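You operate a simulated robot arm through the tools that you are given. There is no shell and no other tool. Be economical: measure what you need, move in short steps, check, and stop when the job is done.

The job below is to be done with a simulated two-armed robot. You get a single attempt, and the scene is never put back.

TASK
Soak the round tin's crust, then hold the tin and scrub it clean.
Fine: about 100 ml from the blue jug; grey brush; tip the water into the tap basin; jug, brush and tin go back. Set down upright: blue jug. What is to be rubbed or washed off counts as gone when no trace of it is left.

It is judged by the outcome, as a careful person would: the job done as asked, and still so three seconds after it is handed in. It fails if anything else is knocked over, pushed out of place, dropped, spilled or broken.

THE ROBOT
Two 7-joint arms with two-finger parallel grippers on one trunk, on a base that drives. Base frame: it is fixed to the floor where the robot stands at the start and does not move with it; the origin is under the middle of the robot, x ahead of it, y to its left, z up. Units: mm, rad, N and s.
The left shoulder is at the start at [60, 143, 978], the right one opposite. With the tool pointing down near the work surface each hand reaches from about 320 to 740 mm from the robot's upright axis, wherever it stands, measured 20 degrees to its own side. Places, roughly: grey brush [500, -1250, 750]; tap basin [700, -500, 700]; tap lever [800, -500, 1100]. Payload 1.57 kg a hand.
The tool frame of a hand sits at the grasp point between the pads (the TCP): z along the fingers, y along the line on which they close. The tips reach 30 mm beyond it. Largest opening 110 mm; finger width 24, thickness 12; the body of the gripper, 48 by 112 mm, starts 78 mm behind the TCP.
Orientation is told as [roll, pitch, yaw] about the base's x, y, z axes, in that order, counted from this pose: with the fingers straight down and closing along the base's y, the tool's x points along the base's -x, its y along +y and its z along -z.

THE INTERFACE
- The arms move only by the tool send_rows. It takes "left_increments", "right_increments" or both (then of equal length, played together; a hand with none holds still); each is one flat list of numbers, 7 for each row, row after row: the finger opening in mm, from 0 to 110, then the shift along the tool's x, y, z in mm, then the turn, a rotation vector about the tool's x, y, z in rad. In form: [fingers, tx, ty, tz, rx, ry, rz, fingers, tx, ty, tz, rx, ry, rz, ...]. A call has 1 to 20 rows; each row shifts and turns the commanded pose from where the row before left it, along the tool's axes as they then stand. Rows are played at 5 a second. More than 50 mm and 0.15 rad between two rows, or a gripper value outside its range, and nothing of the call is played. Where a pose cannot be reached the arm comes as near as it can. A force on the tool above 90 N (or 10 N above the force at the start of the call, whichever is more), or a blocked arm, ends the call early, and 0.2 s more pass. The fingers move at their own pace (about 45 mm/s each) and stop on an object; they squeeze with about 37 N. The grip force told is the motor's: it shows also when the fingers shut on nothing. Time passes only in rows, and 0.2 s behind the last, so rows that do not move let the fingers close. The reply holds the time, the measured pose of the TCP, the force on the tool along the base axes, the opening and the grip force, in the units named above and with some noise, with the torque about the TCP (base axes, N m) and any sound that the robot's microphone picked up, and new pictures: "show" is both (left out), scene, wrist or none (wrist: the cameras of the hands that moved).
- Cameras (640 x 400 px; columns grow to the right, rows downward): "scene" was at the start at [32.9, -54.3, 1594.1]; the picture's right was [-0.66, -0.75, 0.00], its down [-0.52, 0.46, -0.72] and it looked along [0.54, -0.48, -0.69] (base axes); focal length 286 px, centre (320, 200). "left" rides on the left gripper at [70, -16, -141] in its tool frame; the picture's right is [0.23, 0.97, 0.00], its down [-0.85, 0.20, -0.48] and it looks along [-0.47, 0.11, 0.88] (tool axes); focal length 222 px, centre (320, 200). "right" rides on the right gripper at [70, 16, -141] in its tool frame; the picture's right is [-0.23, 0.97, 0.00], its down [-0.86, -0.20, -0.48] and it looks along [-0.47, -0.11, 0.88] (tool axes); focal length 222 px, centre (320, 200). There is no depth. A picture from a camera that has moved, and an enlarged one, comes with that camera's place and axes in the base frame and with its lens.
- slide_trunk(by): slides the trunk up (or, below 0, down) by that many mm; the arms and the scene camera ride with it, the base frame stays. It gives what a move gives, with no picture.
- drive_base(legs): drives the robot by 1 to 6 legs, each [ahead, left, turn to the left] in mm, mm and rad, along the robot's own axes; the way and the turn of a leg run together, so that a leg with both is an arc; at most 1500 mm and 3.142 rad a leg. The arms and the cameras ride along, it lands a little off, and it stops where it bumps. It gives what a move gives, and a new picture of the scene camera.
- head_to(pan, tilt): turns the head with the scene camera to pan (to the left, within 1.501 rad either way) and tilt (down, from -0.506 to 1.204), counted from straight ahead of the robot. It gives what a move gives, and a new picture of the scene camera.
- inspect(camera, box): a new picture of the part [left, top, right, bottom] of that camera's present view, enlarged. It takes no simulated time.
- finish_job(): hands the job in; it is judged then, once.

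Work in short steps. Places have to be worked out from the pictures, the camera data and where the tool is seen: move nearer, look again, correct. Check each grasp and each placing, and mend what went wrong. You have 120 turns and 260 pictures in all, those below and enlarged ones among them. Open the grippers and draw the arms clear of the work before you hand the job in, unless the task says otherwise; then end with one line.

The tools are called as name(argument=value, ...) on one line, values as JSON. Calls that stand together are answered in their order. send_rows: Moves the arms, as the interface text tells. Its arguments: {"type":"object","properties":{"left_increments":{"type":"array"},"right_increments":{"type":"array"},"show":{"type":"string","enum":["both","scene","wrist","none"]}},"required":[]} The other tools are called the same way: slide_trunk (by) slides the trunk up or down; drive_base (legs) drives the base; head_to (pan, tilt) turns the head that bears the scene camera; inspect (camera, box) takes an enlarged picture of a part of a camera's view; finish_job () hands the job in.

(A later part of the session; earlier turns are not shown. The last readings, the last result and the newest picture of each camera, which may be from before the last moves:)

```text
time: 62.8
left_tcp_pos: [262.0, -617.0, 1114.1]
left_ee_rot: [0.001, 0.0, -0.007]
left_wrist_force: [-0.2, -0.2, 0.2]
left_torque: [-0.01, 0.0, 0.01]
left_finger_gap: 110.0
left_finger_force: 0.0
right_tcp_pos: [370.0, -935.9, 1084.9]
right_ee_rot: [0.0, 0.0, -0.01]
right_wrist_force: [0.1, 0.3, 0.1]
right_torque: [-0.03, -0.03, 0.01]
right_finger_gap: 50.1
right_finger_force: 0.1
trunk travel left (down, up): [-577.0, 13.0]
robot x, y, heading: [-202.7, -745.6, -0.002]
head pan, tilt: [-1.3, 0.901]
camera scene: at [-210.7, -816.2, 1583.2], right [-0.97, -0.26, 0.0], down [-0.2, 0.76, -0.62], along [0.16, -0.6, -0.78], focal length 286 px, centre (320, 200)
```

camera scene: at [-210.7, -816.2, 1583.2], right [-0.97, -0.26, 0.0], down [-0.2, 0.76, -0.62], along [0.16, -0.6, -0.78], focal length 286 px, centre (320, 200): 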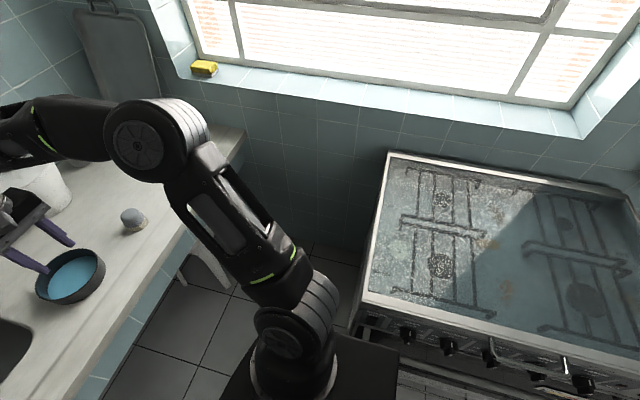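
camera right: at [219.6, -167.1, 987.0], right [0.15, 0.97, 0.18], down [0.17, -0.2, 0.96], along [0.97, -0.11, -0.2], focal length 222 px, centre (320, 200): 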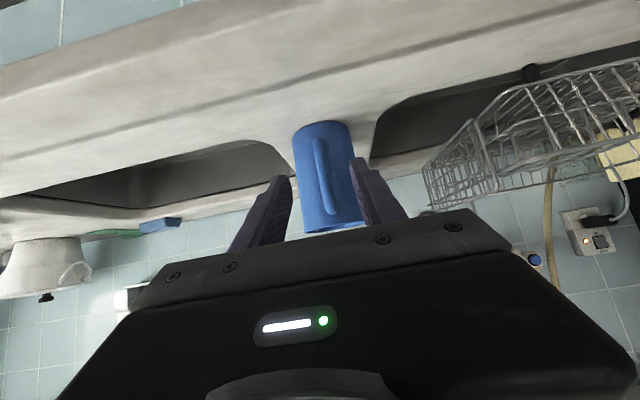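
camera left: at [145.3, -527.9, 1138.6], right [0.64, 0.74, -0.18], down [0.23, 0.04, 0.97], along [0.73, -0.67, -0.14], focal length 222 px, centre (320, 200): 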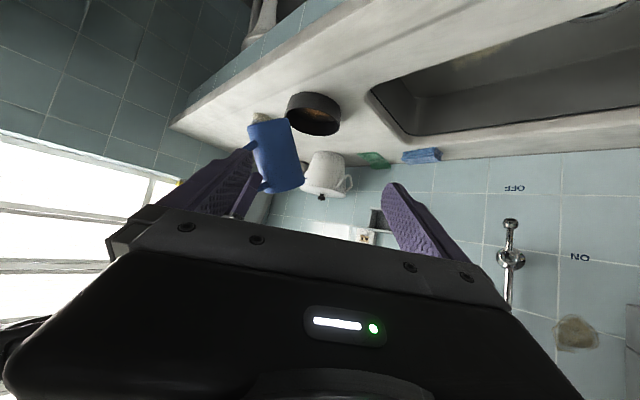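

Stove front corner ≈ [-240,-1060]; base radius ≈ 270, so I choose a stand at about [20,-890]. Drive forward, then right.

drive_base(legs=[[215, 0, 0], [0, -140, 0]])

head_to(pan=-0.4, tilt=0.95)

inspect(camera="right", box=[0, 0, 640, 400])

inspect(camera="left", box=[0, 0, 640, 400])

```text
time: 65.3
left_tcp_pos: [470.6, -759.6, 1112.1]
left_ee_rot: [0.003, 0.0, -0.011]
left_wrist_force: [-0.2, -1.2, 0.0]
left_torque: [0.07, 0.01, -0.01]
left_finger_gap: 109.9
left_finger_force: 0.1
right_tcp_pos: [578.3, -1080.1, 1084.8]
right_ee_rot: [0.002, 0.002, -0.015]
right_wrist_force: [-0.3, -0.9, 0.0]
right_torque: [0.02, 0.03, 0.02]
right_finger_gap: 50.1
right_finger_force: 0.0
trunk travel left (down, up): [-577.0, 13.0]
robot x, y, heading: [8.0, -884.1, -0.012]
head pan, tilt: [-1.3, 0.901]
camera scene: at [-2.1, -957.4, 1583.1], right [-0.97, -0.26, 0.0], down [-0.2, 0.76, -0.62], along [0.16, -0.6, -0.78], focal length 286 px, centre (320, 200)
```

scene: 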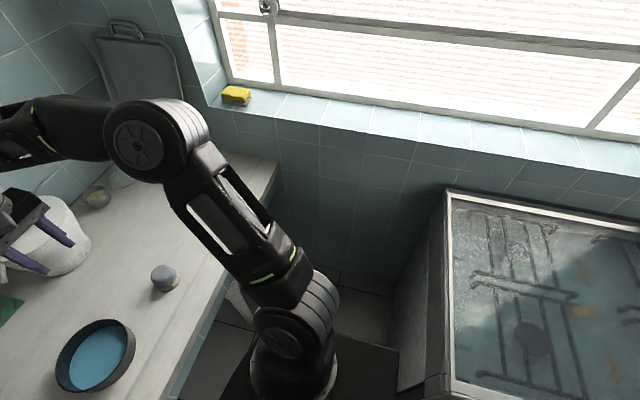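

```text
time: 66.5
left_tcp_pos: [472.1, -759.0, 1112.8]
left_ee_rot: [0.0, -0.001, -0.014]
left_wrist_force: [0.1, 0.8, -0.9]
left_torque: [-0.03, 0.0, -0.06]
left_finger_gap: 109.8
left_finger_force: 0.1
right_tcp_pos: [578.8, -1079.0, 1084.1]
right_ee_rot: [0.001, 0.002, -0.016]
right_wrist_force: [0.3, 0.0, -0.8]
right_torque: [-0.01, 0.03, 0.02]
right_finger_gap: 50.1
right_finger_force: 0.0
trunk travel left (down, up): [-577.0, 13.0]
robot x, y, heading: [7.6, -886.9, -0.018]
head pan, tilt: [-0.4, 0.949]
camera scene: at [45.2, -911.7, 1579.6], right [-0.4, -0.92, 0.0], down [-0.74, 0.33, -0.58], along [0.53, -0.23, -0.81], focal length 286 px, centre (320, 200)
```

scene: 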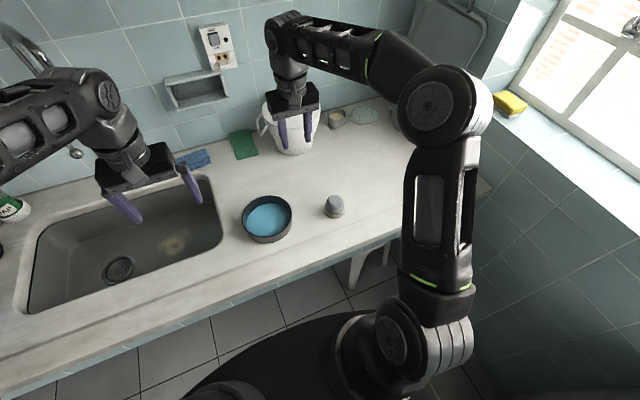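

```text
1.00 times, centred on (320, 200) of right (not enlarged: the box is as wide or as high as the picture)
camera zoom: at [508.5, -1062.2, 1226.8], right [0.24, 0.97, 0.0], down [0.85, -0.21, 0.48], along [0.46, -0.12, -0.88], focal length 222 px, centre (320, 200)
```

zoom: 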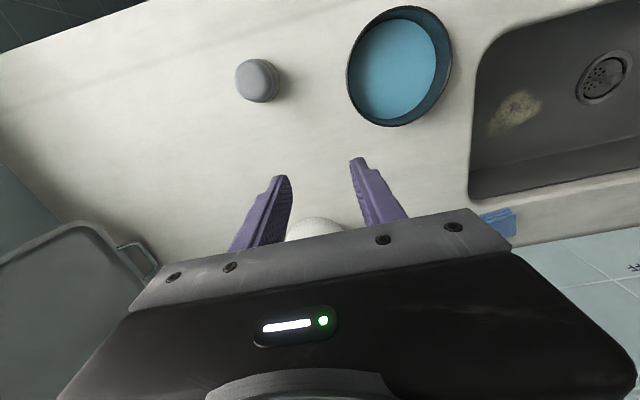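

```text
1.00 times, centred on (320, 200) of left (not enlarged: the box is as wide or as high as the picture)
camera zoom: at [401.4, -773.5, 1253.4], right [-0.22, 0.98, 0.0], down [0.86, 0.19, 0.48], along [0.47, 0.1, -0.88], focal length 222 px, centre (320, 200)
```

zoom: 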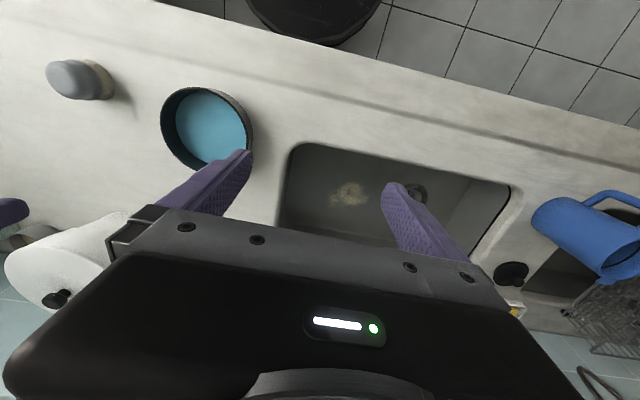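

Tin rim centre ≈ [519,-953,857], brush knob ≈ [488,-1150], top ≈ 868, counter ≈ 812. I bring the right hand above the brush and yaw it 90° so that it closes along x, then lean it to the right to leave room for the left hand.

send_rows(right_increments=[100, 30, -24, 0, 0, 0, 0, 100, 30, -24, 0, 0, 0, 0, 100, 30, -23, 0, 0, 0, 0, 100, 0, 0, 0, 0, 0, -0.1428, 100, 0, 0, 0, 0, 0, -0.1428, 100, 0, 0, 0, 0, 0, -0.1428, 100, 0, 0, 0, 0, 0, -0.1428, 100, 0, 0, 0, 0, 0, -0.1428, 100, 0, 0, 0, 0, 0, -0.1428, 100, 0, 0, 0, 0, 0, -0.1428, 100, 0, 0, 0, 0, 0, -0.1428, 100, 0, 0, 0, 0, 0, -0.1428, 100, 0, 0, 0, 0, 0, -0.1428, 100, 0, 0, 0, 0, 0, -0.1428, 100, 0, 0, 0, 0, -0.14, 0, 100, 0, 0, 0, 0, -0.14, 0, 100, 0, 0, 0, 0, -0.14, 0, 100, 0, 0, 0, 0, -0.14, 0, 100, 0, 0, 0, 0, 0, 0])

```text
time: 70.5
left_tcp_pos: [470.8, -758.6, 1112.4]
left_ee_rot: [0.0, 0.0, -0.013]
left_wrist_force: [-0.1, 0.3, -0.4]
left_torque: [-0.03, 0.0, -0.03]
left_finger_gap: 109.8
left_finger_force: 0.0
right_tcp_pos: [487.6, -1149.0, 1085.8]
right_ee_rot: [0.0, -0.563, 1.555]
right_wrist_force: [0.0, 0.3, -0.4]
right_torque: [0.02, 0.03, -0.01]
right_finger_gap: 100.0
right_finger_force: 0.1
trunk travel left (down, up): [-577.0, 13.0]
robot x, y, heading: [9.4, -882.5, -0.012]
head pan, tilt: [-0.4, 0.949]
camera scene: at [45.0, -911.3, 1579.6], right [-0.4, -0.92, 0.0], down [-0.74, 0.33, -0.58], along [0.53, -0.23, -0.81], focal length 286 px, centre (320, 200)
camera right: at [468.5, -1282.8, 1168.3], right [-0.97, 0.21, 0.12], down [0.21, 0.47, 0.86], along [0.12, 0.86, -0.5], focal length 222 px, centre (320, 200)
```

scene: 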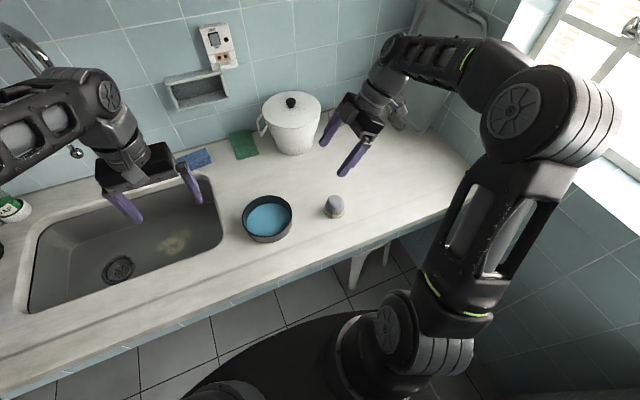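
right: 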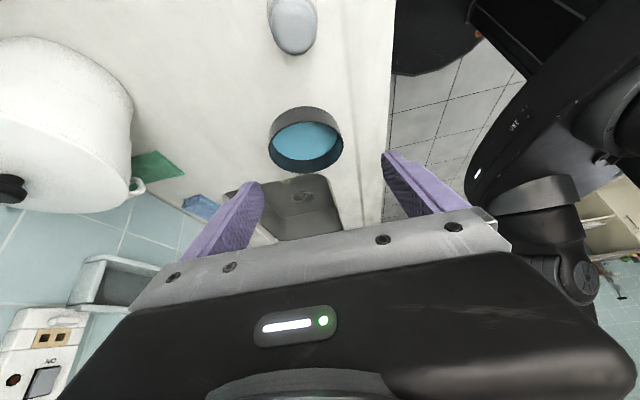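

The knob's ray agrees with [489,-1153]. Descending to z≈900.

send_rows(right_increments=[100, 25.2, 0, 38.8, 0, 0, 0, 100, 25.2, 0, 38.8, 0, 0, 0, 100, 25.2, 0, 38.8, 0, 0, 0, 100, 25.2, 0, 38.8, 0, 0, 0, 100, 0, 0, 0, 0, 0, 0])

inspect(camera="scene", box=[270, 120, 430, 240])

inspect(camera="left", box=[0, 0, 200, 160])

```text
time: 71.8
left_tcp_pos: [471.1, -757.8, 1112.1]
left_ee_rot: [0.0, 0.001, -0.012]
left_wrist_force: [-0.1, 0.1, -1.4]
left_torque: [0.02, -0.02, -0.02]
left_finger_gap: 109.9
left_finger_force: 0.1
right_tcp_pos: [485.0, -1153.0, 896.7]
right_ee_rot: [0.004, -0.559, 1.556]
right_wrist_force: [0.7, 0.7, 0.5]
right_torque: [0.05, 0.0, 0.01]
right_finger_gap: 99.9
right_finger_force: 0.1
trunk travel left (down, up): [-577.0, 13.0]
robot x, y, heading: [7.4, -881.9, -0.009]
head pan, tilt: [-0.4, 0.949]
camera scene: at [44.8, -911.3, 1579.6], right [-0.4, -0.92, 0.0], down [-0.74, 0.33, -0.58], along [0.53, -0.23, -0.81], focal length 286 px, centre (320, 200)
camera right: at [467.4, -1287.3, 980.1], right [-0.97, 0.21, 0.12], down [0.21, 0.47, 0.86], along [0.12, 0.86, -0.5], focal length 222 px, centre (320, 200)
```

scene: 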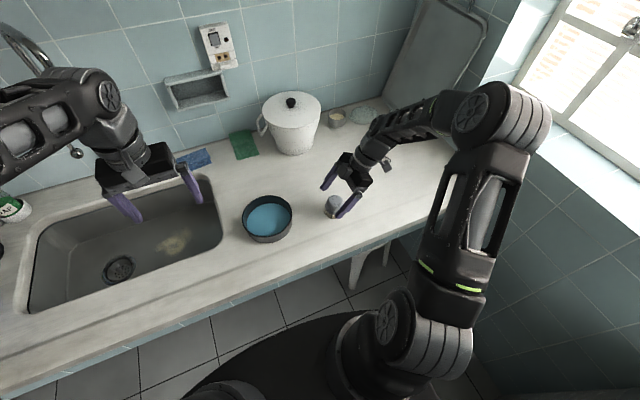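
right: 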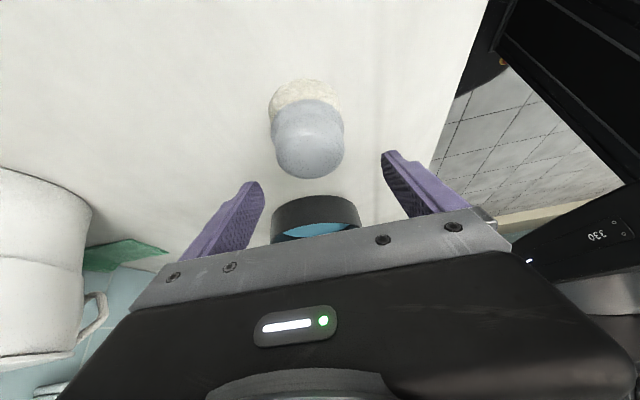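

```text
3.33 times, centred on (350, 180) of scene
camera zoom: at [44.8, -911.3, 1579.6], right [-0.4, -0.92, 0.0], down [-0.74, 0.33, -0.58], along [0.53, -0.23, -0.81], focal length 952 px, centre (220, 267)
```

zoom: 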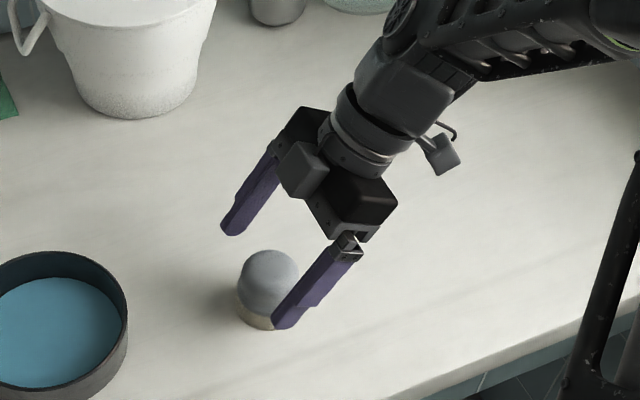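

```text
2.50 times, centred on (100, 80) of left
camera zoom: at [401.1, -773.2, 1253.5], right [-0.22, 0.98, 0.0], down [0.86, 0.19, 0.48], along [0.47, 0.1, -0.88], focal length 555 px, centre (870, 500)
```

zoom: 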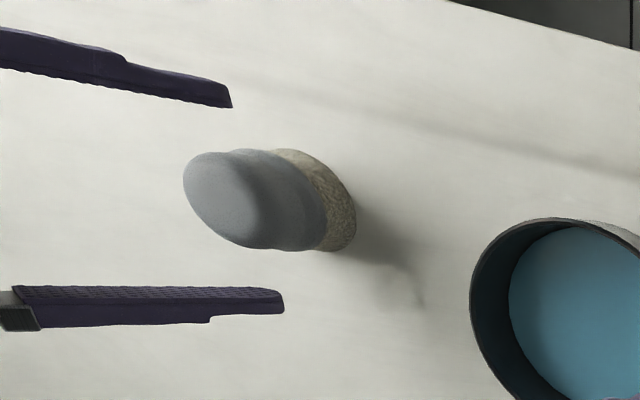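

Brush axis ≈ [489,-1151]. Descending to z≈860 and closing.

send_rows(right_increments=[100, 6, -1.5, 10.8, 0, 0, 0, 100, 6, -1.5, 10.8, 0, 0, 0, 100, 6, -1, 10.8, 0, 0, 0, 100, 0, 0, 0, 0, 0, 0], show="wrist")

inspect(camera="scene", box=[300, 160, 380, 240])

inspect(camera="left", box=[0, 0, 200, 160])

```text
time: 72.8
left_tcp_pos: [470.9, -759.4, 1112.4]
left_ee_rot: [0.0, 0.0, -0.012]
left_wrist_force: [-0.4, 1.0, -0.9]
left_torque: [0.01, -0.03, -0.03]
left_finger_gap: 109.8
left_finger_force: 0.0
right_tcp_pos: [490.3, -1150.4, 860.9]
right_ee_rot: [0.001, -0.561, 1.555]
right_wrist_force: [-1.1, 0.4, 0.0]
right_torque: [-0.02, 0.03, -0.05]
right_finger_gap: 100.0
right_finger_force: 0.0
trunk travel left (down, up): [-577.0, 13.0]
robot x, y, heading: [8.3, -880.8, -0.01]
head pan, tilt: [-0.4, 0.949]
camera right: at [471.9, -1284.8, 944.2], right [-0.97, 0.21, 0.12], down [0.21, 0.47, 0.86], along [0.12, 0.86, -0.5], focal length 222 px, centre (320, 200)
```

right: 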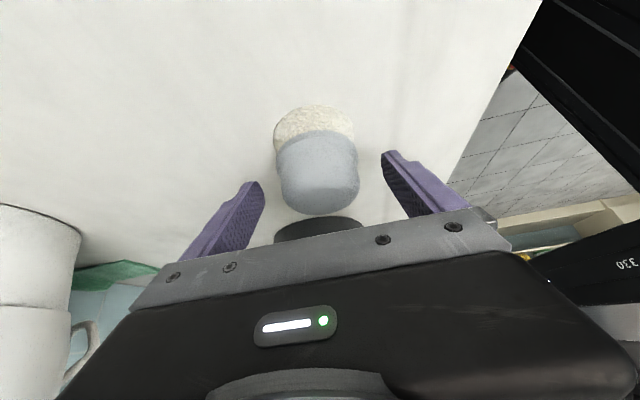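

```text
5.00 times, centred on (340, 200) of scene
camera zoom: at [45.1, -911.7, 1579.6], right [-0.4, -0.92, 0.0], down [-0.75, 0.33, -0.58], along [0.53, -0.23, -0.81], focal length 1428 px, centre (220, 200)
```

zoom: 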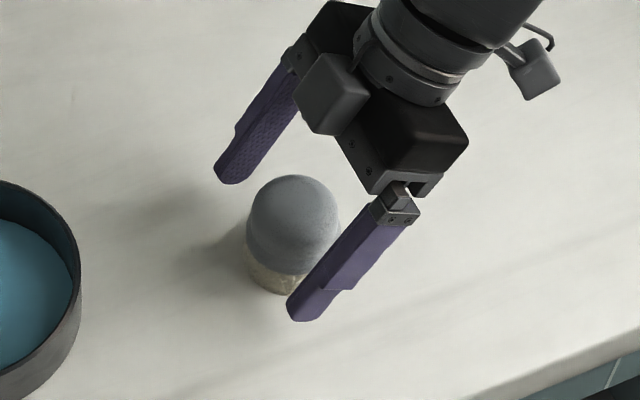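

```text
2.50 times, centred on (100, 80) of left
camera zoom: at [401.3, -773.5, 1253.5], right [-0.22, 0.98, 0.0], down [0.86, 0.19, 0.48], along [0.47, 0.1, -0.88], focal length 555 px, centre (870, 500)
```

zoom: 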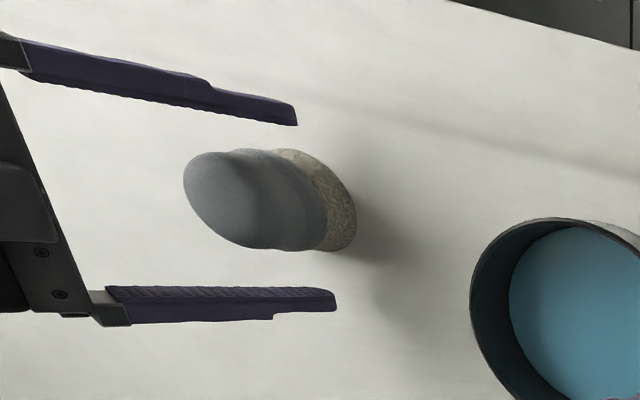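

Aligned; go 6 mm lower and close on the knob.

send_rows(right_increments=[100, 3.2, 0, 5, 0, 0, 0, 40, 0, 0, 0, 0, 0, 0, 40, 0, 0, 0, 0, 0, 0, 40, 0, 0, 0, 0, 0, 0, 30, 0, 0, 0, 0, 0, 0, 30, 0, 0, 0, 0, 0, 0], show="wrist")

```text
time: 74.2
left_tcp_pos: [471.3, -757.9, 1112.5]
left_ee_rot: [0.0, 0.002, -0.012]
left_wrist_force: [-0.7, 0.6, 0.1]
left_torque: [0.0, 0.04, 0.0]
left_finger_gap: 110.0
left_finger_force: 0.1
right_tcp_pos: [490.3, -1151.3, 857.1]
right_ee_rot: [0.001, -0.56, 1.556]
right_wrist_force: [0.2, 0.2, 0.3]
right_torque: [-0.01, 0.03, -0.01]
right_finger_gap: 57.9
right_finger_force: 37.2
trunk travel left (down, up): [-577.0, 13.0]
robot x, y, heading: [4.2, -886.5, -0.014]
head pan, tilt: [-0.4, 0.949]
camera right: at [471.9, -1284.8, 938.9], right [-0.97, 0.21, 0.12], down [0.21, 0.47, 0.86], along [0.12, 0.86, -0.5], focal length 222 px, centre (320, 200)
```

right: 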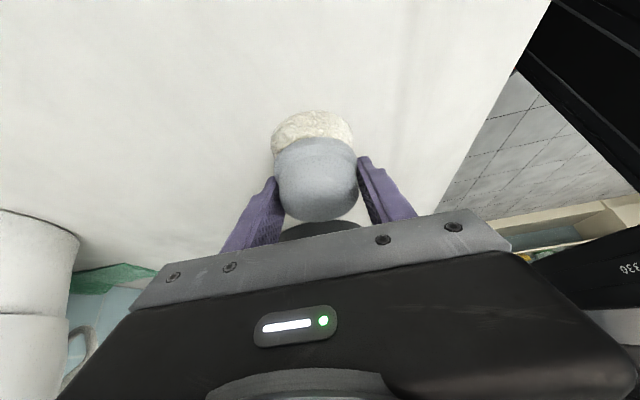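

Gripped at 58 mm (home TCP [490,-1151,856]). Lifting 80 mm.

send_rows(right_increments=[30, -10.6, 0, -17, 0, 0, 0, 30, -10.6, 0, -17, 0, 0, 0, 30, -10.6, 0, -17, 0, 0, 0, 30, -10.6, 0, -17, 0, 0, 0, 30, 0, 0, 0, 0, 0, 0])

inspect(camera="left", box=[0, 40, 320, 240])

```text
time: 75.3
left_tcp_pos: [471.3, -759.0, 1111.6]
left_ee_rot: [-0.001, 0.001, -0.012]
left_wrist_force: [-0.3, -0.5, -0.3]
left_torque: [0.01, -0.01, -0.01]
left_finger_gap: 110.1
left_finger_force: 0.0
right_tcp_pos: [489.4, -1148.6, 936.0]
right_ee_rot: [0.003, -0.56, 1.554]
right_wrist_force: [-0.2, -0.6, -1.3]
right_torque: [-0.02, 0.04, 0.0]
right_finger_gap: 57.7
right_finger_force: 37.4
trunk travel left (down, up): [-577.0, 13.0]
robot x, y, heading: [6.2, -885.8, -0.014]
head pan, tilt: [-0.4, 0.949]
camera scene: at [45.4, -911.9, 1579.6], right [-0.4, -0.92, 0.0], down [-0.75, 0.33, -0.58], along [0.53, -0.23, -0.81], focal length 286 px, centre (320, 200)
camera right: at [470.9, -1283.2, 1019.9], right [-0.97, 0.21, 0.12], down [0.21, 0.47, 0.86], along [0.12, 0.86, -0.5], focal length 222 px, centre (320, 200)
```

scene: 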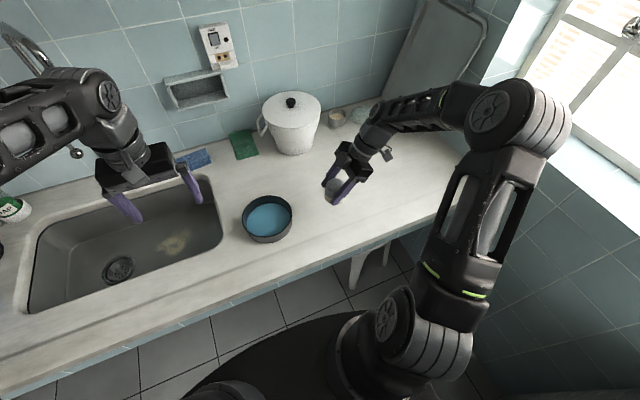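
right: 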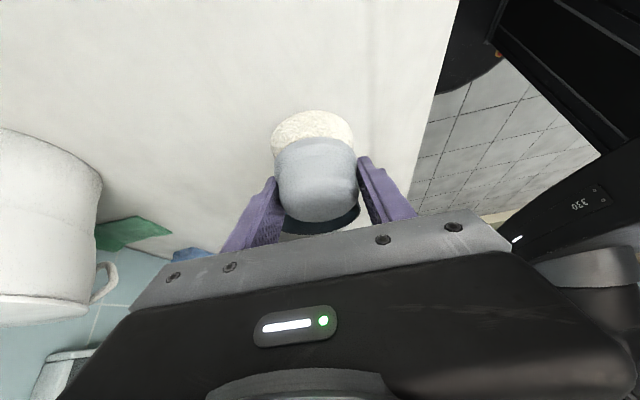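

```text
2.00 times, centred on (160, 140) of left
camera zoom: at [401.6, -773.7, 1253.4], right [-0.22, 0.98, 0.0], down [0.86, 0.19, 0.48], along [0.47, 0.1, -0.88], focal length 444 px, centre (640, 320)
```

zoom: 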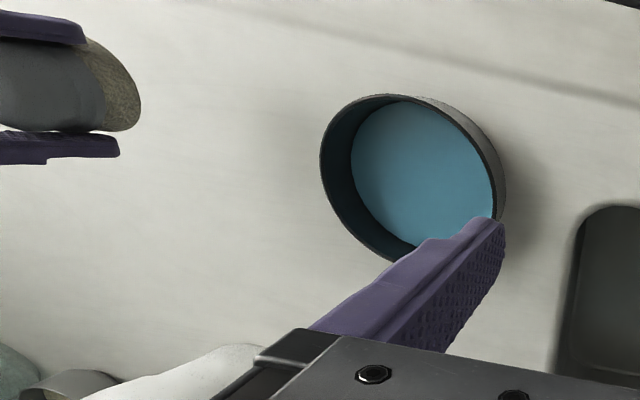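

Brush is held. Now the left hand goes over the tin's left wall (≈ y -883), fingers 60 mm open.

send_rows(left_increments=[60, -9.4, -24.8, 30, 0, 0, 0, 60, -9.4, -24.8, 30, 0, 0, 0, 60, -9.4, -24.8, 30, 0, 0, 0, 60, -9.4, -24.8, 30, 0, 0, 0, 60, -9.4, -24.8, 30, 0, 0, 0.012, 60, 0, 0, 0, 0, 0, 0])

inspect(camera="scene", box=[200, 130, 360, 250])

```text
time: 76.8
left_tcp_pos: [515.4, -884.4, 959.9]
left_ee_rot: [0.0, -0.002, -0.024]
left_wrist_force: [0.4, 0.8, 0.1]
left_torque: [0.0, -0.05, -0.02]
left_finger_gap: 59.7
left_finger_force: 0.1
right_tcp_pos: [489.7, -1148.9, 937.9]
right_ee_rot: [0.002, -0.56, 1.555]
right_wrist_force: [-0.3, 0.4, -0.3]
right_torque: [0.01, -0.03, 0.02]
right_finger_gap: 57.5
right_finger_force: 37.3
trunk travel left (down, up): [-577.0, 13.0]
robot x, y, heading: [8.3, -879.8, -0.011]
head pan, tilt: [-0.4, 0.949]
camera scene: at [44.7, -911.2, 1579.6], right [-0.4, -0.92, 0.0], down [-0.74, 0.33, -0.58], along [0.53, -0.23, -0.81], focal length 286 px, centre (320, 200)
camera left: at [444.8, -898.6, 1101.6], right [-0.2, 0.98, 0.0], down [0.86, 0.18, 0.48], along [0.47, 0.1, -0.88], focal length 222 px, centre (320, 200)
```

scene: 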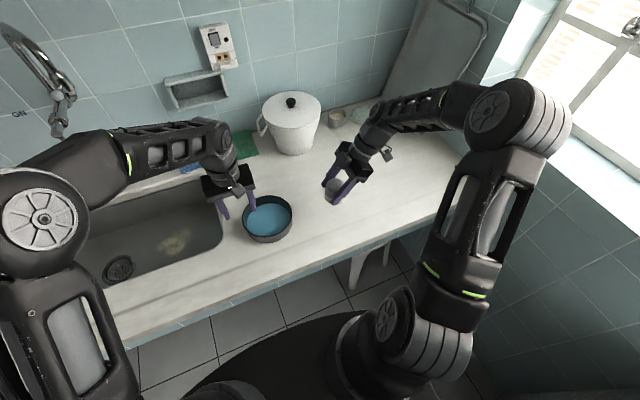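
left: 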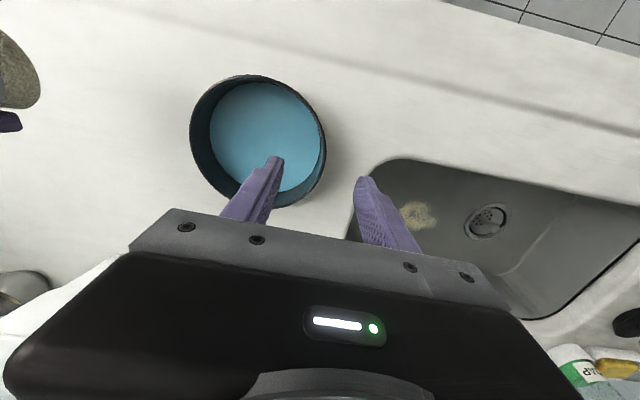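

```text
3.33 times, centred on (280, 190) of scene
camera zoom: at [44.7, -911.2, 1579.6], right [-0.4, -0.92, 0.0], down [-0.74, 0.33, -0.58], along [0.53, -0.23, -0.81], focal length 952 px, centre (453, 233)
```

zoom: 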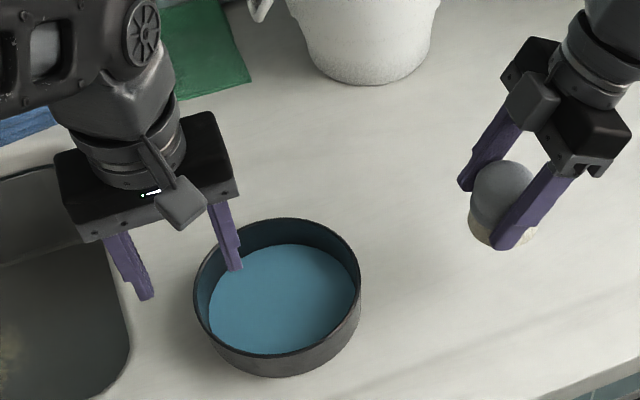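

Wall is at y≈-879. Shifting 5 mm and descending 85 mm so tips enter around the wall.

send_rows(left_increments=[60, -1, 5, 0, 0, 0, 0, 60, 0, 0, 28, 0, 0, 0, 60, 0, 0, 28, 0, 0, 0, 60, 0, 0, 29, 0, 0, 0, 60, 0, 0, 0, 0, 0, 0], show="wrist")

inspect(camera="scene", box=[200, 130, 360, 250])

inspect(camera="right", box=[220, 180, 420, 300])

```text
time: 78.0
left_tcp_pos: [515.2, -878.8, 878.3]
left_ee_rot: [-0.001, -0.001, -0.023]
left_wrist_force: [-0.3, 0.3, -0.1]
left_torque: [0.0, 0.0, -0.01]
left_finger_gap: 60.2
left_finger_force: 0.0
right_tcp_pos: [489.1, -1149.3, 937.0]
right_ee_rot: [0.002, -0.561, 1.556]
right_wrist_force: [0.1, 0.4, -0.7]
right_torque: [0.01, 0.0, 0.0]
right_finger_gap: 57.8
right_finger_force: 37.0
trunk travel left (down, up): [-577.0, 13.0]
robot x, y, heading: [10.8, -882.6, -0.011]
head pan, tilt: [-0.4, 0.949]
camera left: at [445.5, -892.3, 1018.8], right [-0.2, 0.98, 0.0], down [0.86, 0.18, 0.48], along [0.47, 0.1, -0.88], focal length 222 px, centre (320, 200)
```

left: 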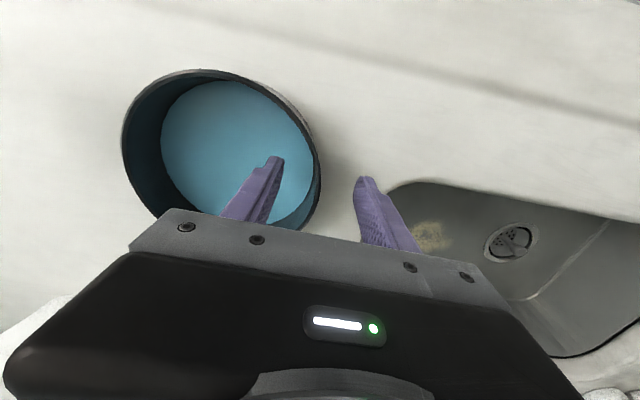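

```text
3.33 times, centred on (280, 190) of scene
camera zoom: at [45.0, -911.6, 1579.6], right [-0.4, -0.92, 0.0], down [-0.74, 0.33, -0.58], along [0.53, -0.23, -0.81], focal length 952 px, centre (453, 233)
```

zoom: 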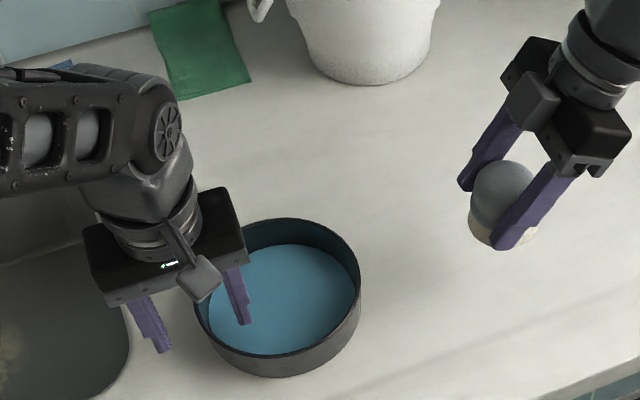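

```text
3.20 times, centred on (320, 240) of right
camera zoom: at [470.7, -1283.1, 1019.9], right [-0.97, 0.21, 0.12], down [0.21, 0.47, 0.86], along [0.12, 0.86, -0.5], focal length 711 px, centre (320, 72)
```

zoom: 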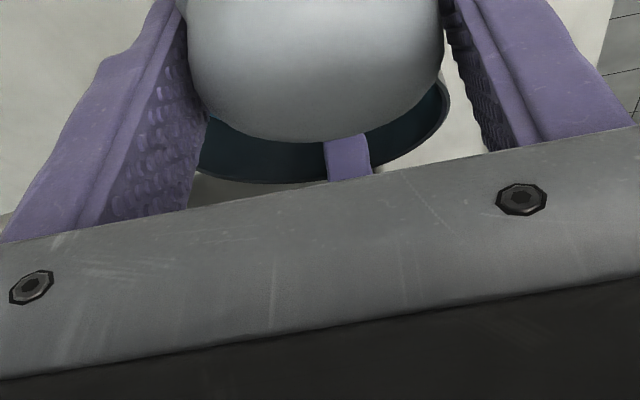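

Fingers straddle the wall. Descending 22 mm more, watching force, then closing.

send_rows(left_increments=[60, 0, 0, 8, 0, 0, 0, 60, 0, 0, 7, 0, 0, 0, 60, 0, 0, 7, 0, 0, 0, 60, 0, 0, 0, 0, 0, 0], show="wrist")

inspect(camera="scene", box=[220, 170, 320, 245])

```text
time: 79.0
left_tcp_pos: [519.7, -879.6, 853.7]
left_ee_rot: [0.001, -0.001, -0.024]
left_wrist_force: [-0.9, -0.3, 0.3]
left_torque: [-0.02, -0.02, 0.03]
left_finger_gap: 60.1
left_finger_force: 0.0
right_tcp_pos: [489.0, -1149.2, 936.3]
right_ee_rot: [0.003, -0.559, 1.555]
right_wrist_force: [0.2, -0.7, -0.8]
right_torque: [0.01, 0.01, -0.02]
right_finger_gap: 57.5
right_finger_force: 37.4
trunk travel left (down, up): [-577.0, 13.0]
robot x, y, heading: [5.9, -881.1, -0.012]
head pan, tilt: [-0.4, 0.949]
camera left: at [448.9, -892.7, 995.4], right [-0.2, 0.98, 0.0], down [0.86, 0.18, 0.48], along [0.47, 0.1, -0.88], focal length 222 px, centre (320, 200)
```

left: 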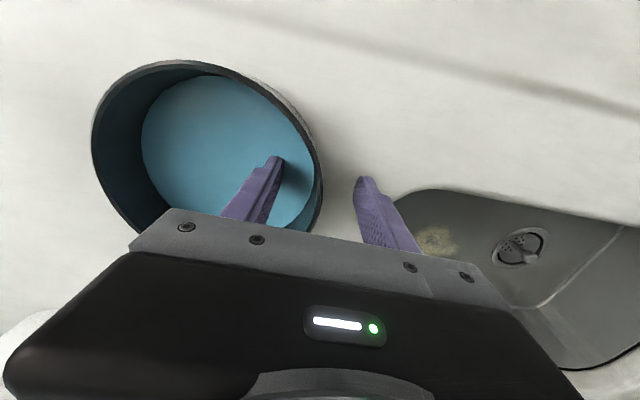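

```text
5.33 times, centred on (270, 208) of scene
camera zoom: at [45.3, -911.8, 1579.6], right [-0.4, -0.92, 0.0], down [-0.75, 0.33, -0.58], along [0.53, -0.23, -0.81], focal length 1524 px, centre (587, 160)
```

zoom: 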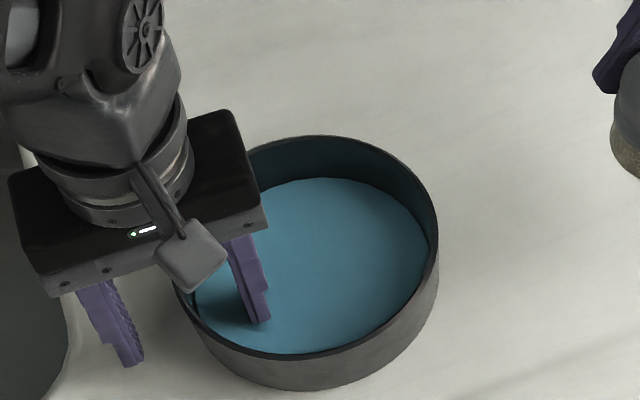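

No contact, tips ~30 mm below the rim. Closing on the wall.

send_rows(left_increments=[0, 0, 0, 0, 0, 0, 0, 0, 0, 0, 0, 0, 0, 0, 0, 0, 0, 0, 0, 0, 0, 0, 0, 0, 0, 0, 0, 0], show="wrist")

inspect(camera="scene", box=[220, 170, 320, 245])

```text
time: 80.0
left_tcp_pos: [521.3, -879.1, 854.8]
left_ee_rot: [-0.001, -0.002, -0.022]
left_wrist_force: [2.8, 0.9, 4.0]
left_torque: [-0.77, 0.02, 0.37]
left_finger_gap: 13.6
left_finger_force: 24.8
right_tcp_pos: [490.5, -1149.4, 937.0]
right_ee_rot: [0.001, -0.56, 1.554]
right_wrist_force: [0.7, -0.1, -0.3]
right_torque: [-0.03, 0.02, 0.0]
right_finger_gap: 57.4
right_finger_force: 36.9
trunk travel left (down, up): [-577.0, 13.0]
robot x, y, heading: [6.6, -883.1, -0.012]
head pan, tilt: [-0.4, 0.949]
camera left: at [449.4, -892.8, 996.1], right [-0.2, 0.98, 0.0], down [0.86, 0.18, 0.48], along [0.47, 0.1, -0.88], focal length 222 px, centre (320, 200)
```

left: 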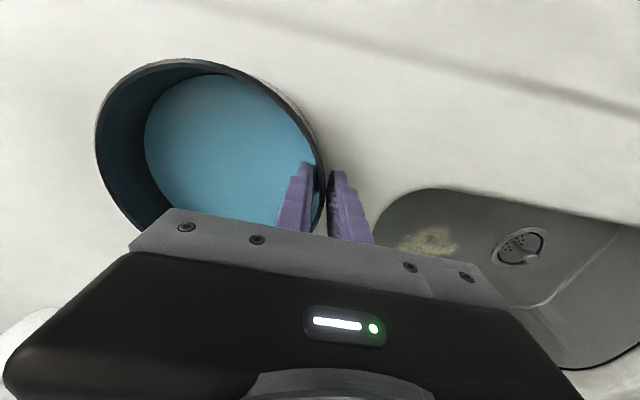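

```text
5.33 times, centred on (270, 208) of scene
camera zoom: at [45.3, -911.7, 1579.7], right [-0.4, -0.92, 0.0], down [-0.75, 0.33, -0.58], along [0.53, -0.23, -0.81], focal length 1524 px, centre (587, 160)
```

zoom: 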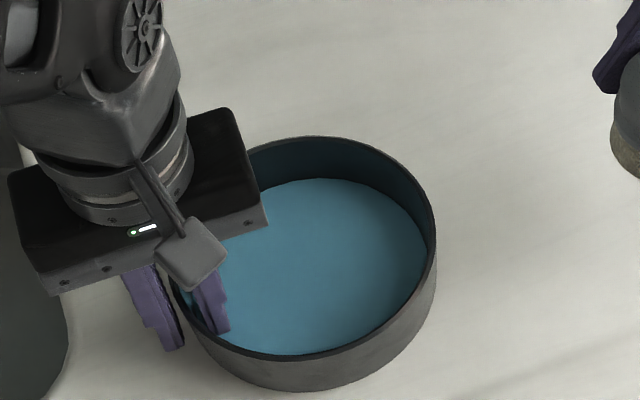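

Tin held on its left wall. Now bringing the brush over the tin (target y≈-965 first) at the same height.

send_rows(right_increments=[30, -31.2, -5.6, 19.5, 0, 0, 0, 30, -31.2, -5.6, 19.5, 0, 0, 0, 30, -31.2, -5.6, 19.5, 0, 0, 0, 30, -31.2, -5.6, 19.5, 0, 0, 0, 30, -31.2, -5.6, 19.5, 0, 0, 0, 30, 0, 0, 0, 0, 0, 0])

inspect(camera="scene", box=[200, 130, 360, 250])

```text
time: 81.3
left_tcp_pos: [518.1, -879.6, 854.6]
left_ee_rot: [0.002, 0.001, -0.024]
left_wrist_force: [3.6, -0.6, 6.7]
left_torque: [-1.18, -0.25, 0.54]
left_finger_gap: 13.8
left_finger_force: 30.7
right_tcp_pos: [526.4, -965.6, 934.5]
right_ee_rot: [0.001, -0.561, 1.555]
right_wrist_force: [0.0, -0.4, -0.8]
right_torque: [-0.01, 0.0, 0.0]
right_finger_gap: 57.3
right_finger_force: 37.3
trunk travel left (down, up): [-577.0, 13.0]
robot x, y, heading: [7.4, -881.1, -0.009]
head pan, tilt: [-0.4, 0.949]
camera scene: at [45.1, -911.7, 1579.6], right [-0.4, -0.92, 0.0], down [-0.74, 0.33, -0.58], along [0.53, -0.23, -0.81], focal length 286 px, centre (320, 200)
camera right: at [507.3, -1098.8, 1017.5], right [-0.97, 0.21, 0.12], down [0.21, 0.47, 0.86], along [0.12, 0.86, -0.5], focal length 222 px, centre (320, 200)
```

scene: 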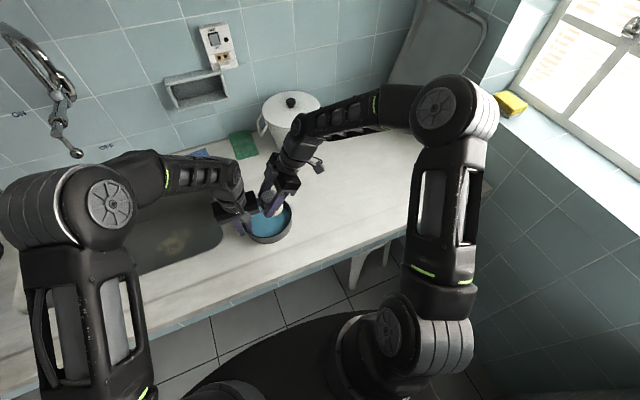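
right: 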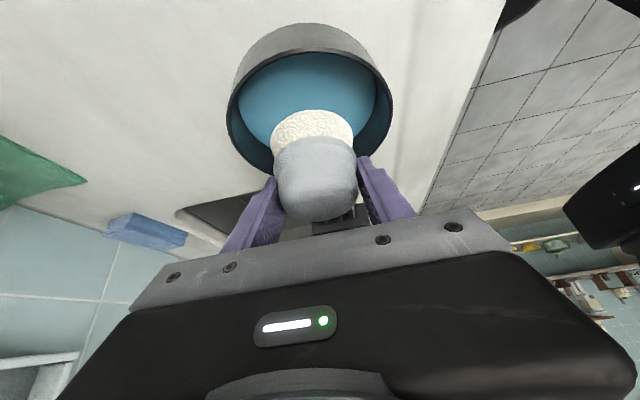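

```text
3.33 times, centred on (280, 190) of scene
camera zoom: at [45.1, -911.7, 1579.6], right [-0.4, -0.92, 0.0], down [-0.74, 0.33, -0.58], along [0.53, -0.23, -0.81], focal length 952 px, centre (453, 233)
```

zoom: 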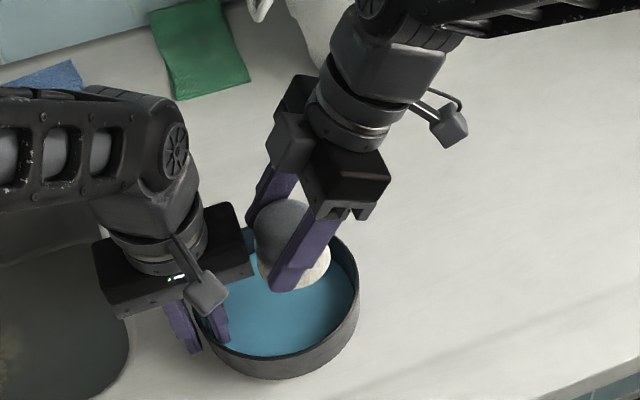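

Clear of the left hand. Lowering the brush into the tin to just above the bottom.

send_rows(right_increments=[30, 9, 1.5, 14.4, 0, 0, 0, 30, 9, 1.5, 14.4, 0, 0, 0, 30, 9, 1.5, 14.4, 0, 0, 0, 30, 8, 1.5, 13, 0, 0, 0, 30, 0, 0, 0, 0, 0, 0])

inspect(camera="scene", box=[200, 130, 360, 250])

```text
time: 82.5
left_tcp_pos: [518.9, -879.8, 854.1]
left_ee_rot: [-0.001, 0.0, -0.023]
left_wrist_force: [4.1, 1.3, 6.4]
left_torque: [-1.04, -0.08, 0.55]
left_finger_gap: 13.5
left_finger_force: 30.3
right_tcp_pos: [516.9, -964.4, 870.7]
right_ee_rot: [0.002, -0.561, 1.555]
right_wrist_force: [-0.4, -0.7, -0.6]
right_torque: [0.02, 0.0, 0.01]
right_finger_gap: 57.6
right_finger_force: 36.9
trunk travel left (down, up): [-577.0, 13.0]
robot x, y, heading: [9.2, -885.3, -0.013]
head pan, tilt: [-0.4, 0.949]
camera scene: at [45.2, -911.4, 1579.6], right [-0.4, -0.92, 0.0], down [-0.75, 0.33, -0.58], along [0.53, -0.23, -0.81], focal length 286 px, centre (320, 200)
camera right: at [498.5, -1099.6, 953.4], right [-0.97, 0.21, 0.12], down [0.21, 0.47, 0.86], along [0.12, 0.86, -0.5], focal length 222 px, centre (320, 200)
```

scene: 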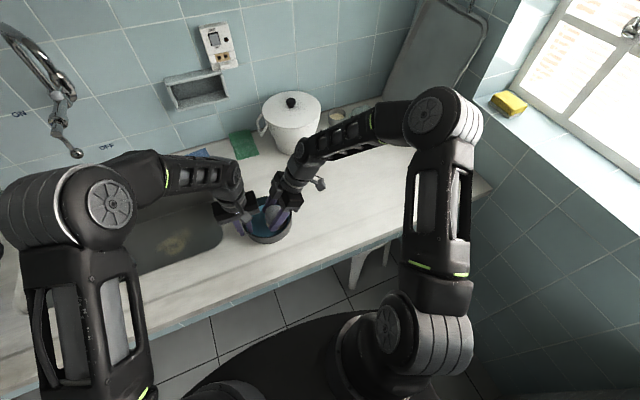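
right: 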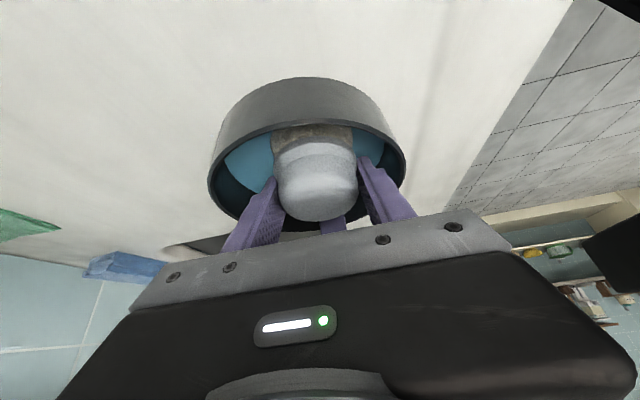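

```text
3.33 times, centred on (280, 190) of scene
camera zoom: at [45.2, -911.4, 1579.6], right [-0.4, -0.92, 0.0], down [-0.75, 0.33, -0.58], along [0.53, -0.23, -0.81], focal length 952 px, centre (453, 233)
```

zoom: 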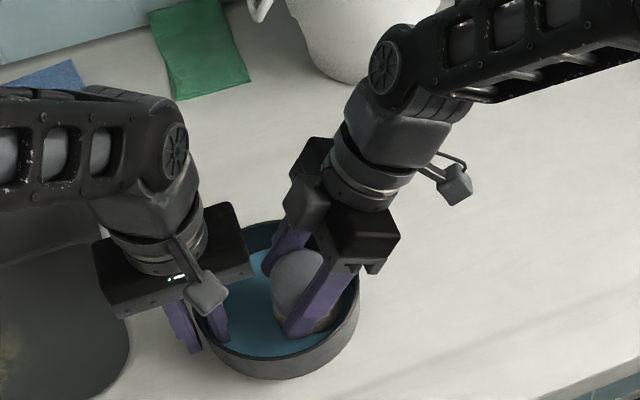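

Inside the tin now. Creeping down to contact.

send_rows(right_increments=[30, 2.1, 0, 3.4, 0, 0, 0, 30, 2.1, 0, 3.4, 0, 0, 0, 30, 0, 0, 0, 0, 0, 0], show="none")

send_rows(right_increments=[30, 0.8, 0, 1.27, 0, 0, 0, 30, 0, 0, 0, 0, 0, 0], show="none")

send_rows(right_increments=[30, 0.8, 0, 1.27, 0, 0, 0, 30, 0, 0, 0, 0, 0, 0], show="none")

send_rows(right_increments=[30, 0.8, 0, 1.27, 0, 0, 0, 30, 0, 0, 0, 0, 0, 0], show="none")

```text
time: 83.3
left_tcp_pos: [519.8, -878.7, 854.6]
left_ee_rot: [0.0, -0.001, -0.025]
left_wrist_force: [3.9, 1.8, 6.3]
left_torque: [-1.01, -0.16, 0.53]
left_finger_gap: 13.4
left_finger_force: 30.0
right_tcp_pos: [517.0, -964.9, 863.3]
right_ee_rot: [0.002, -0.561, 1.555]
right_wrist_force: [0.5, 0.2, -0.2]
right_torque: [-0.01, 0.01, 0.0]
right_finger_gap: 57.4
right_finger_force: 37.0
trunk travel left (down, up): [-577.0, 13.0]
robot x, y, heading: [7.7, -886.2, -0.012]
head pan, tilt: [-0.4, 0.949]
```

```text
time: 84.0
left_tcp_pos: [519.3, -878.5, 854.0]
left_ee_rot: [0.002, -0.001, -0.023]
left_wrist_force: [3.7, 1.3, 6.2]
left_torque: [-1.07, -0.24, 0.53]
left_finger_gap: 13.3
left_finger_force: 29.8
right_tcp_pos: [516.2, -965.4, 862.5]
right_ee_rot: [0.003, -0.562, 1.556]
right_wrist_force: [0.7, 0.0, -0.7]
right_torque: [0.0, 0.02, 0.0]
right_finger_gap: 57.7
right_finger_force: 37.3
trunk travel left (down, up): [-577.0, 13.0]
robot x, y, heading: [3.9, -882.4, -0.012]
head pan, tilt: [-0.4, 0.949]
```

```text
time: 84.5
left_tcp_pos: [518.9, -878.6, 854.2]
left_ee_rot: [-0.002, -0.002, -0.024]
left_wrist_force: [7.1, 1.5, 1.4]
left_torque: [-1.05, -0.24, 0.54]
left_finger_gap: 13.5
left_finger_force: 30.0
right_tcp_pos: [516.1, -965.3, 861.3]
right_ee_rot: [0.0, -0.56, 1.556]
right_wrist_force: [-3.0, -3.4, 14.2]
right_torque: [-0.16, -0.12, 0.01]
right_finger_gap: 57.4
right_finger_force: 37.1
trunk travel left (down, up): [-577.0, 13.0]
robot x, y, heading: [7.8, -882.3, -0.013]
head pan, tilt: [-0.4, 0.949]
```

```text
time: 85.2
left_tcp_pos: [518.0, -878.3, 855.5]
left_ee_rot: [-0.001, -0.001, -0.024]
left_wrist_force: [8.2, 0.6, -6.2]
left_torque: [-1.0, -0.61, 0.58]
left_finger_gap: 13.5
left_finger_force: 30.2
right_tcp_pos: [516.1, -965.3, 860.9]
right_ee_rot: [-0.002, -0.561, 1.556]
right_wrist_force: [-3.8, -5.1, 31.8]
right_torque: [-0.02, 0.12, 0.18]
right_finger_gap: 57.4
right_finger_force: 36.5
trunk travel left (down, up): [-577.0, 13.0]
robot x, y, heading: [8.1, -883.0, -0.012]
head pan, tilt: [-0.4, 0.949]
```

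Bristles press the bottom (~32 N, a bit much). I ease 1 mm and scrub a ring plus a cross stroke over the crust.

send_rows(right_increments=[30, -0.53, 0, -0.85, 0, 0, 0, 30, 8.5, -4, -5.3, 0, 0, 0, 30, -1.7, -8, 1.06, 0, 0, 0, 30, -4.2, -5, 2.65, 0, 0, 0, 30, -6.8, -2, 4.25, 0, 0, 0, 30, -6.8, 2, 4.25, 0, 0, 0, 30, -4.2, 5, 2.65, 0, 0, 0, 30, -2.5, 8, 1.6, 0, 0, 0, 30, 2.5, 8, -1.6, 0, 0, 0, 30, 4.2, 5, -2.65, 0, 0, 0, 30, 6.8, 2, -4.25, 0, 0, 0, 30, 6.8, -2, -4.25, 0, 0, 0, 30, 4.2, -5, -2.65, 0, 0, 0, 30, 1.7, -8, -1.06, 0, 0, 0, 30, -8.5, 0, 5.3, 0, 0, 0, 30, -8.5, 0, 5.3, 0, 0, 0, 30, -8.5, 0, 5.3, 0, 0, 0, 30, 8.5, 0, -5.3, 0, 0, 0, 30, 4.2, 0, -2.65, 0, 0, 0])

inspect(camera="scene", box=[200, 130, 360, 250])

inspect(camera="left", box=[60, 40, 380, 240])

```text
time: 89.2
left_tcp_pos: [520.2, -876.9, 855.8]
left_ee_rot: [-0.001, -0.001, -0.025]
left_wrist_force: [3.2, 2.4, 5.5]
left_torque: [-0.91, -0.52, 0.51]
left_finger_gap: 12.3
left_finger_force: 30.2
right_tcp_pos: [519.7, -960.3, 859.6]
right_ee_rot: [0.003, -0.561, 1.555]
right_wrist_force: [-0.1, 1.5, 3.0]
right_torque: [-0.02, -0.05, 0.03]
right_finger_gap: 57.6
right_finger_force: 36.3
trunk travel left (down, up): [-577.0, 13.0]
robot x, y, heading: [7.6, -883.6, -0.014]
head pan, tilt: [-0.4, 0.949]
camera scene: at [44.8, -910.9, 1579.7], right [-0.4, -0.92, 0.0], down [-0.74, 0.33, -0.58], along [0.53, -0.23, -0.81], focal length 286 px, centre (320, 200)
camera right: at [501.4, -1094.9, 943.4], right [-0.97, 0.21, 0.12], down [0.21, 0.47, 0.86], along [0.12, 0.86, -0.5], focal length 222 px, centre (320, 200)
```

scene: 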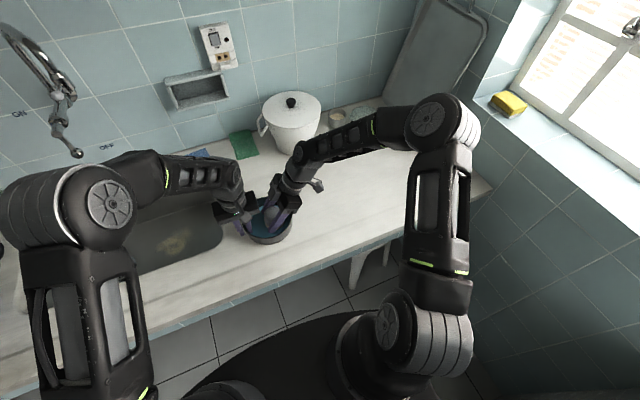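
right: 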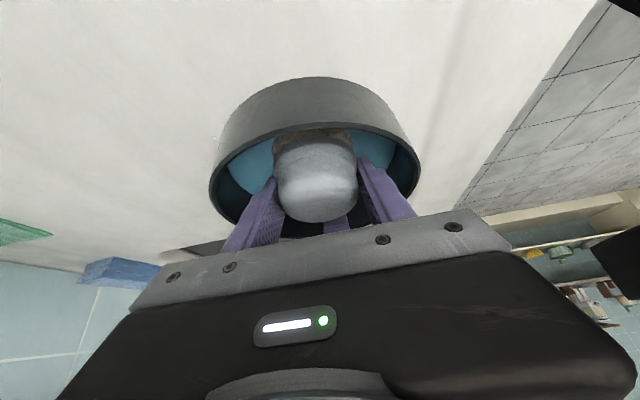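

```text
3.33 times, centred on (280, 190) of scene
camera zoom: at [44.8, -910.9, 1579.7], right [-0.4, -0.92, 0.0], down [-0.74, 0.33, -0.58], along [0.53, -0.23, -0.81], focal length 952 px, centre (453, 233)
```

zoom: 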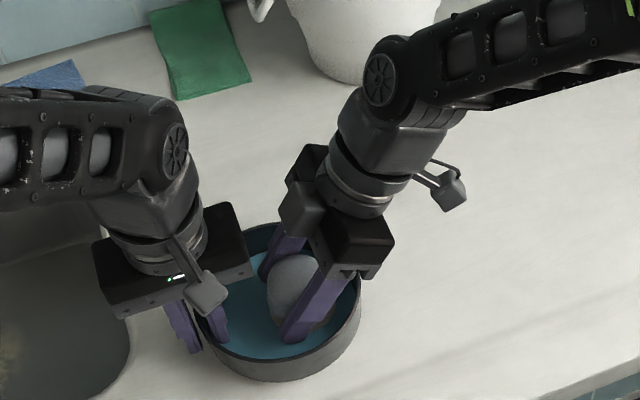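

```text
2.00 times, centred on (220, 140) of left
camera zoom: at [448.7, -891.8, 995.7], right [-0.2, 0.98, 0.0], down [0.86, 0.18, 0.48], along [0.47, 0.1, -0.88], focal length 444 px, centre (520, 320)
```

zoom: 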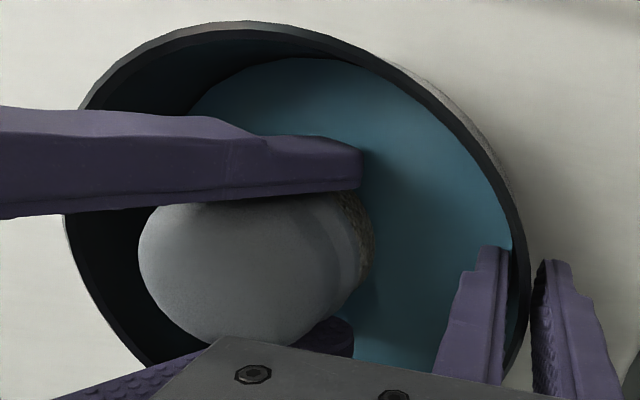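

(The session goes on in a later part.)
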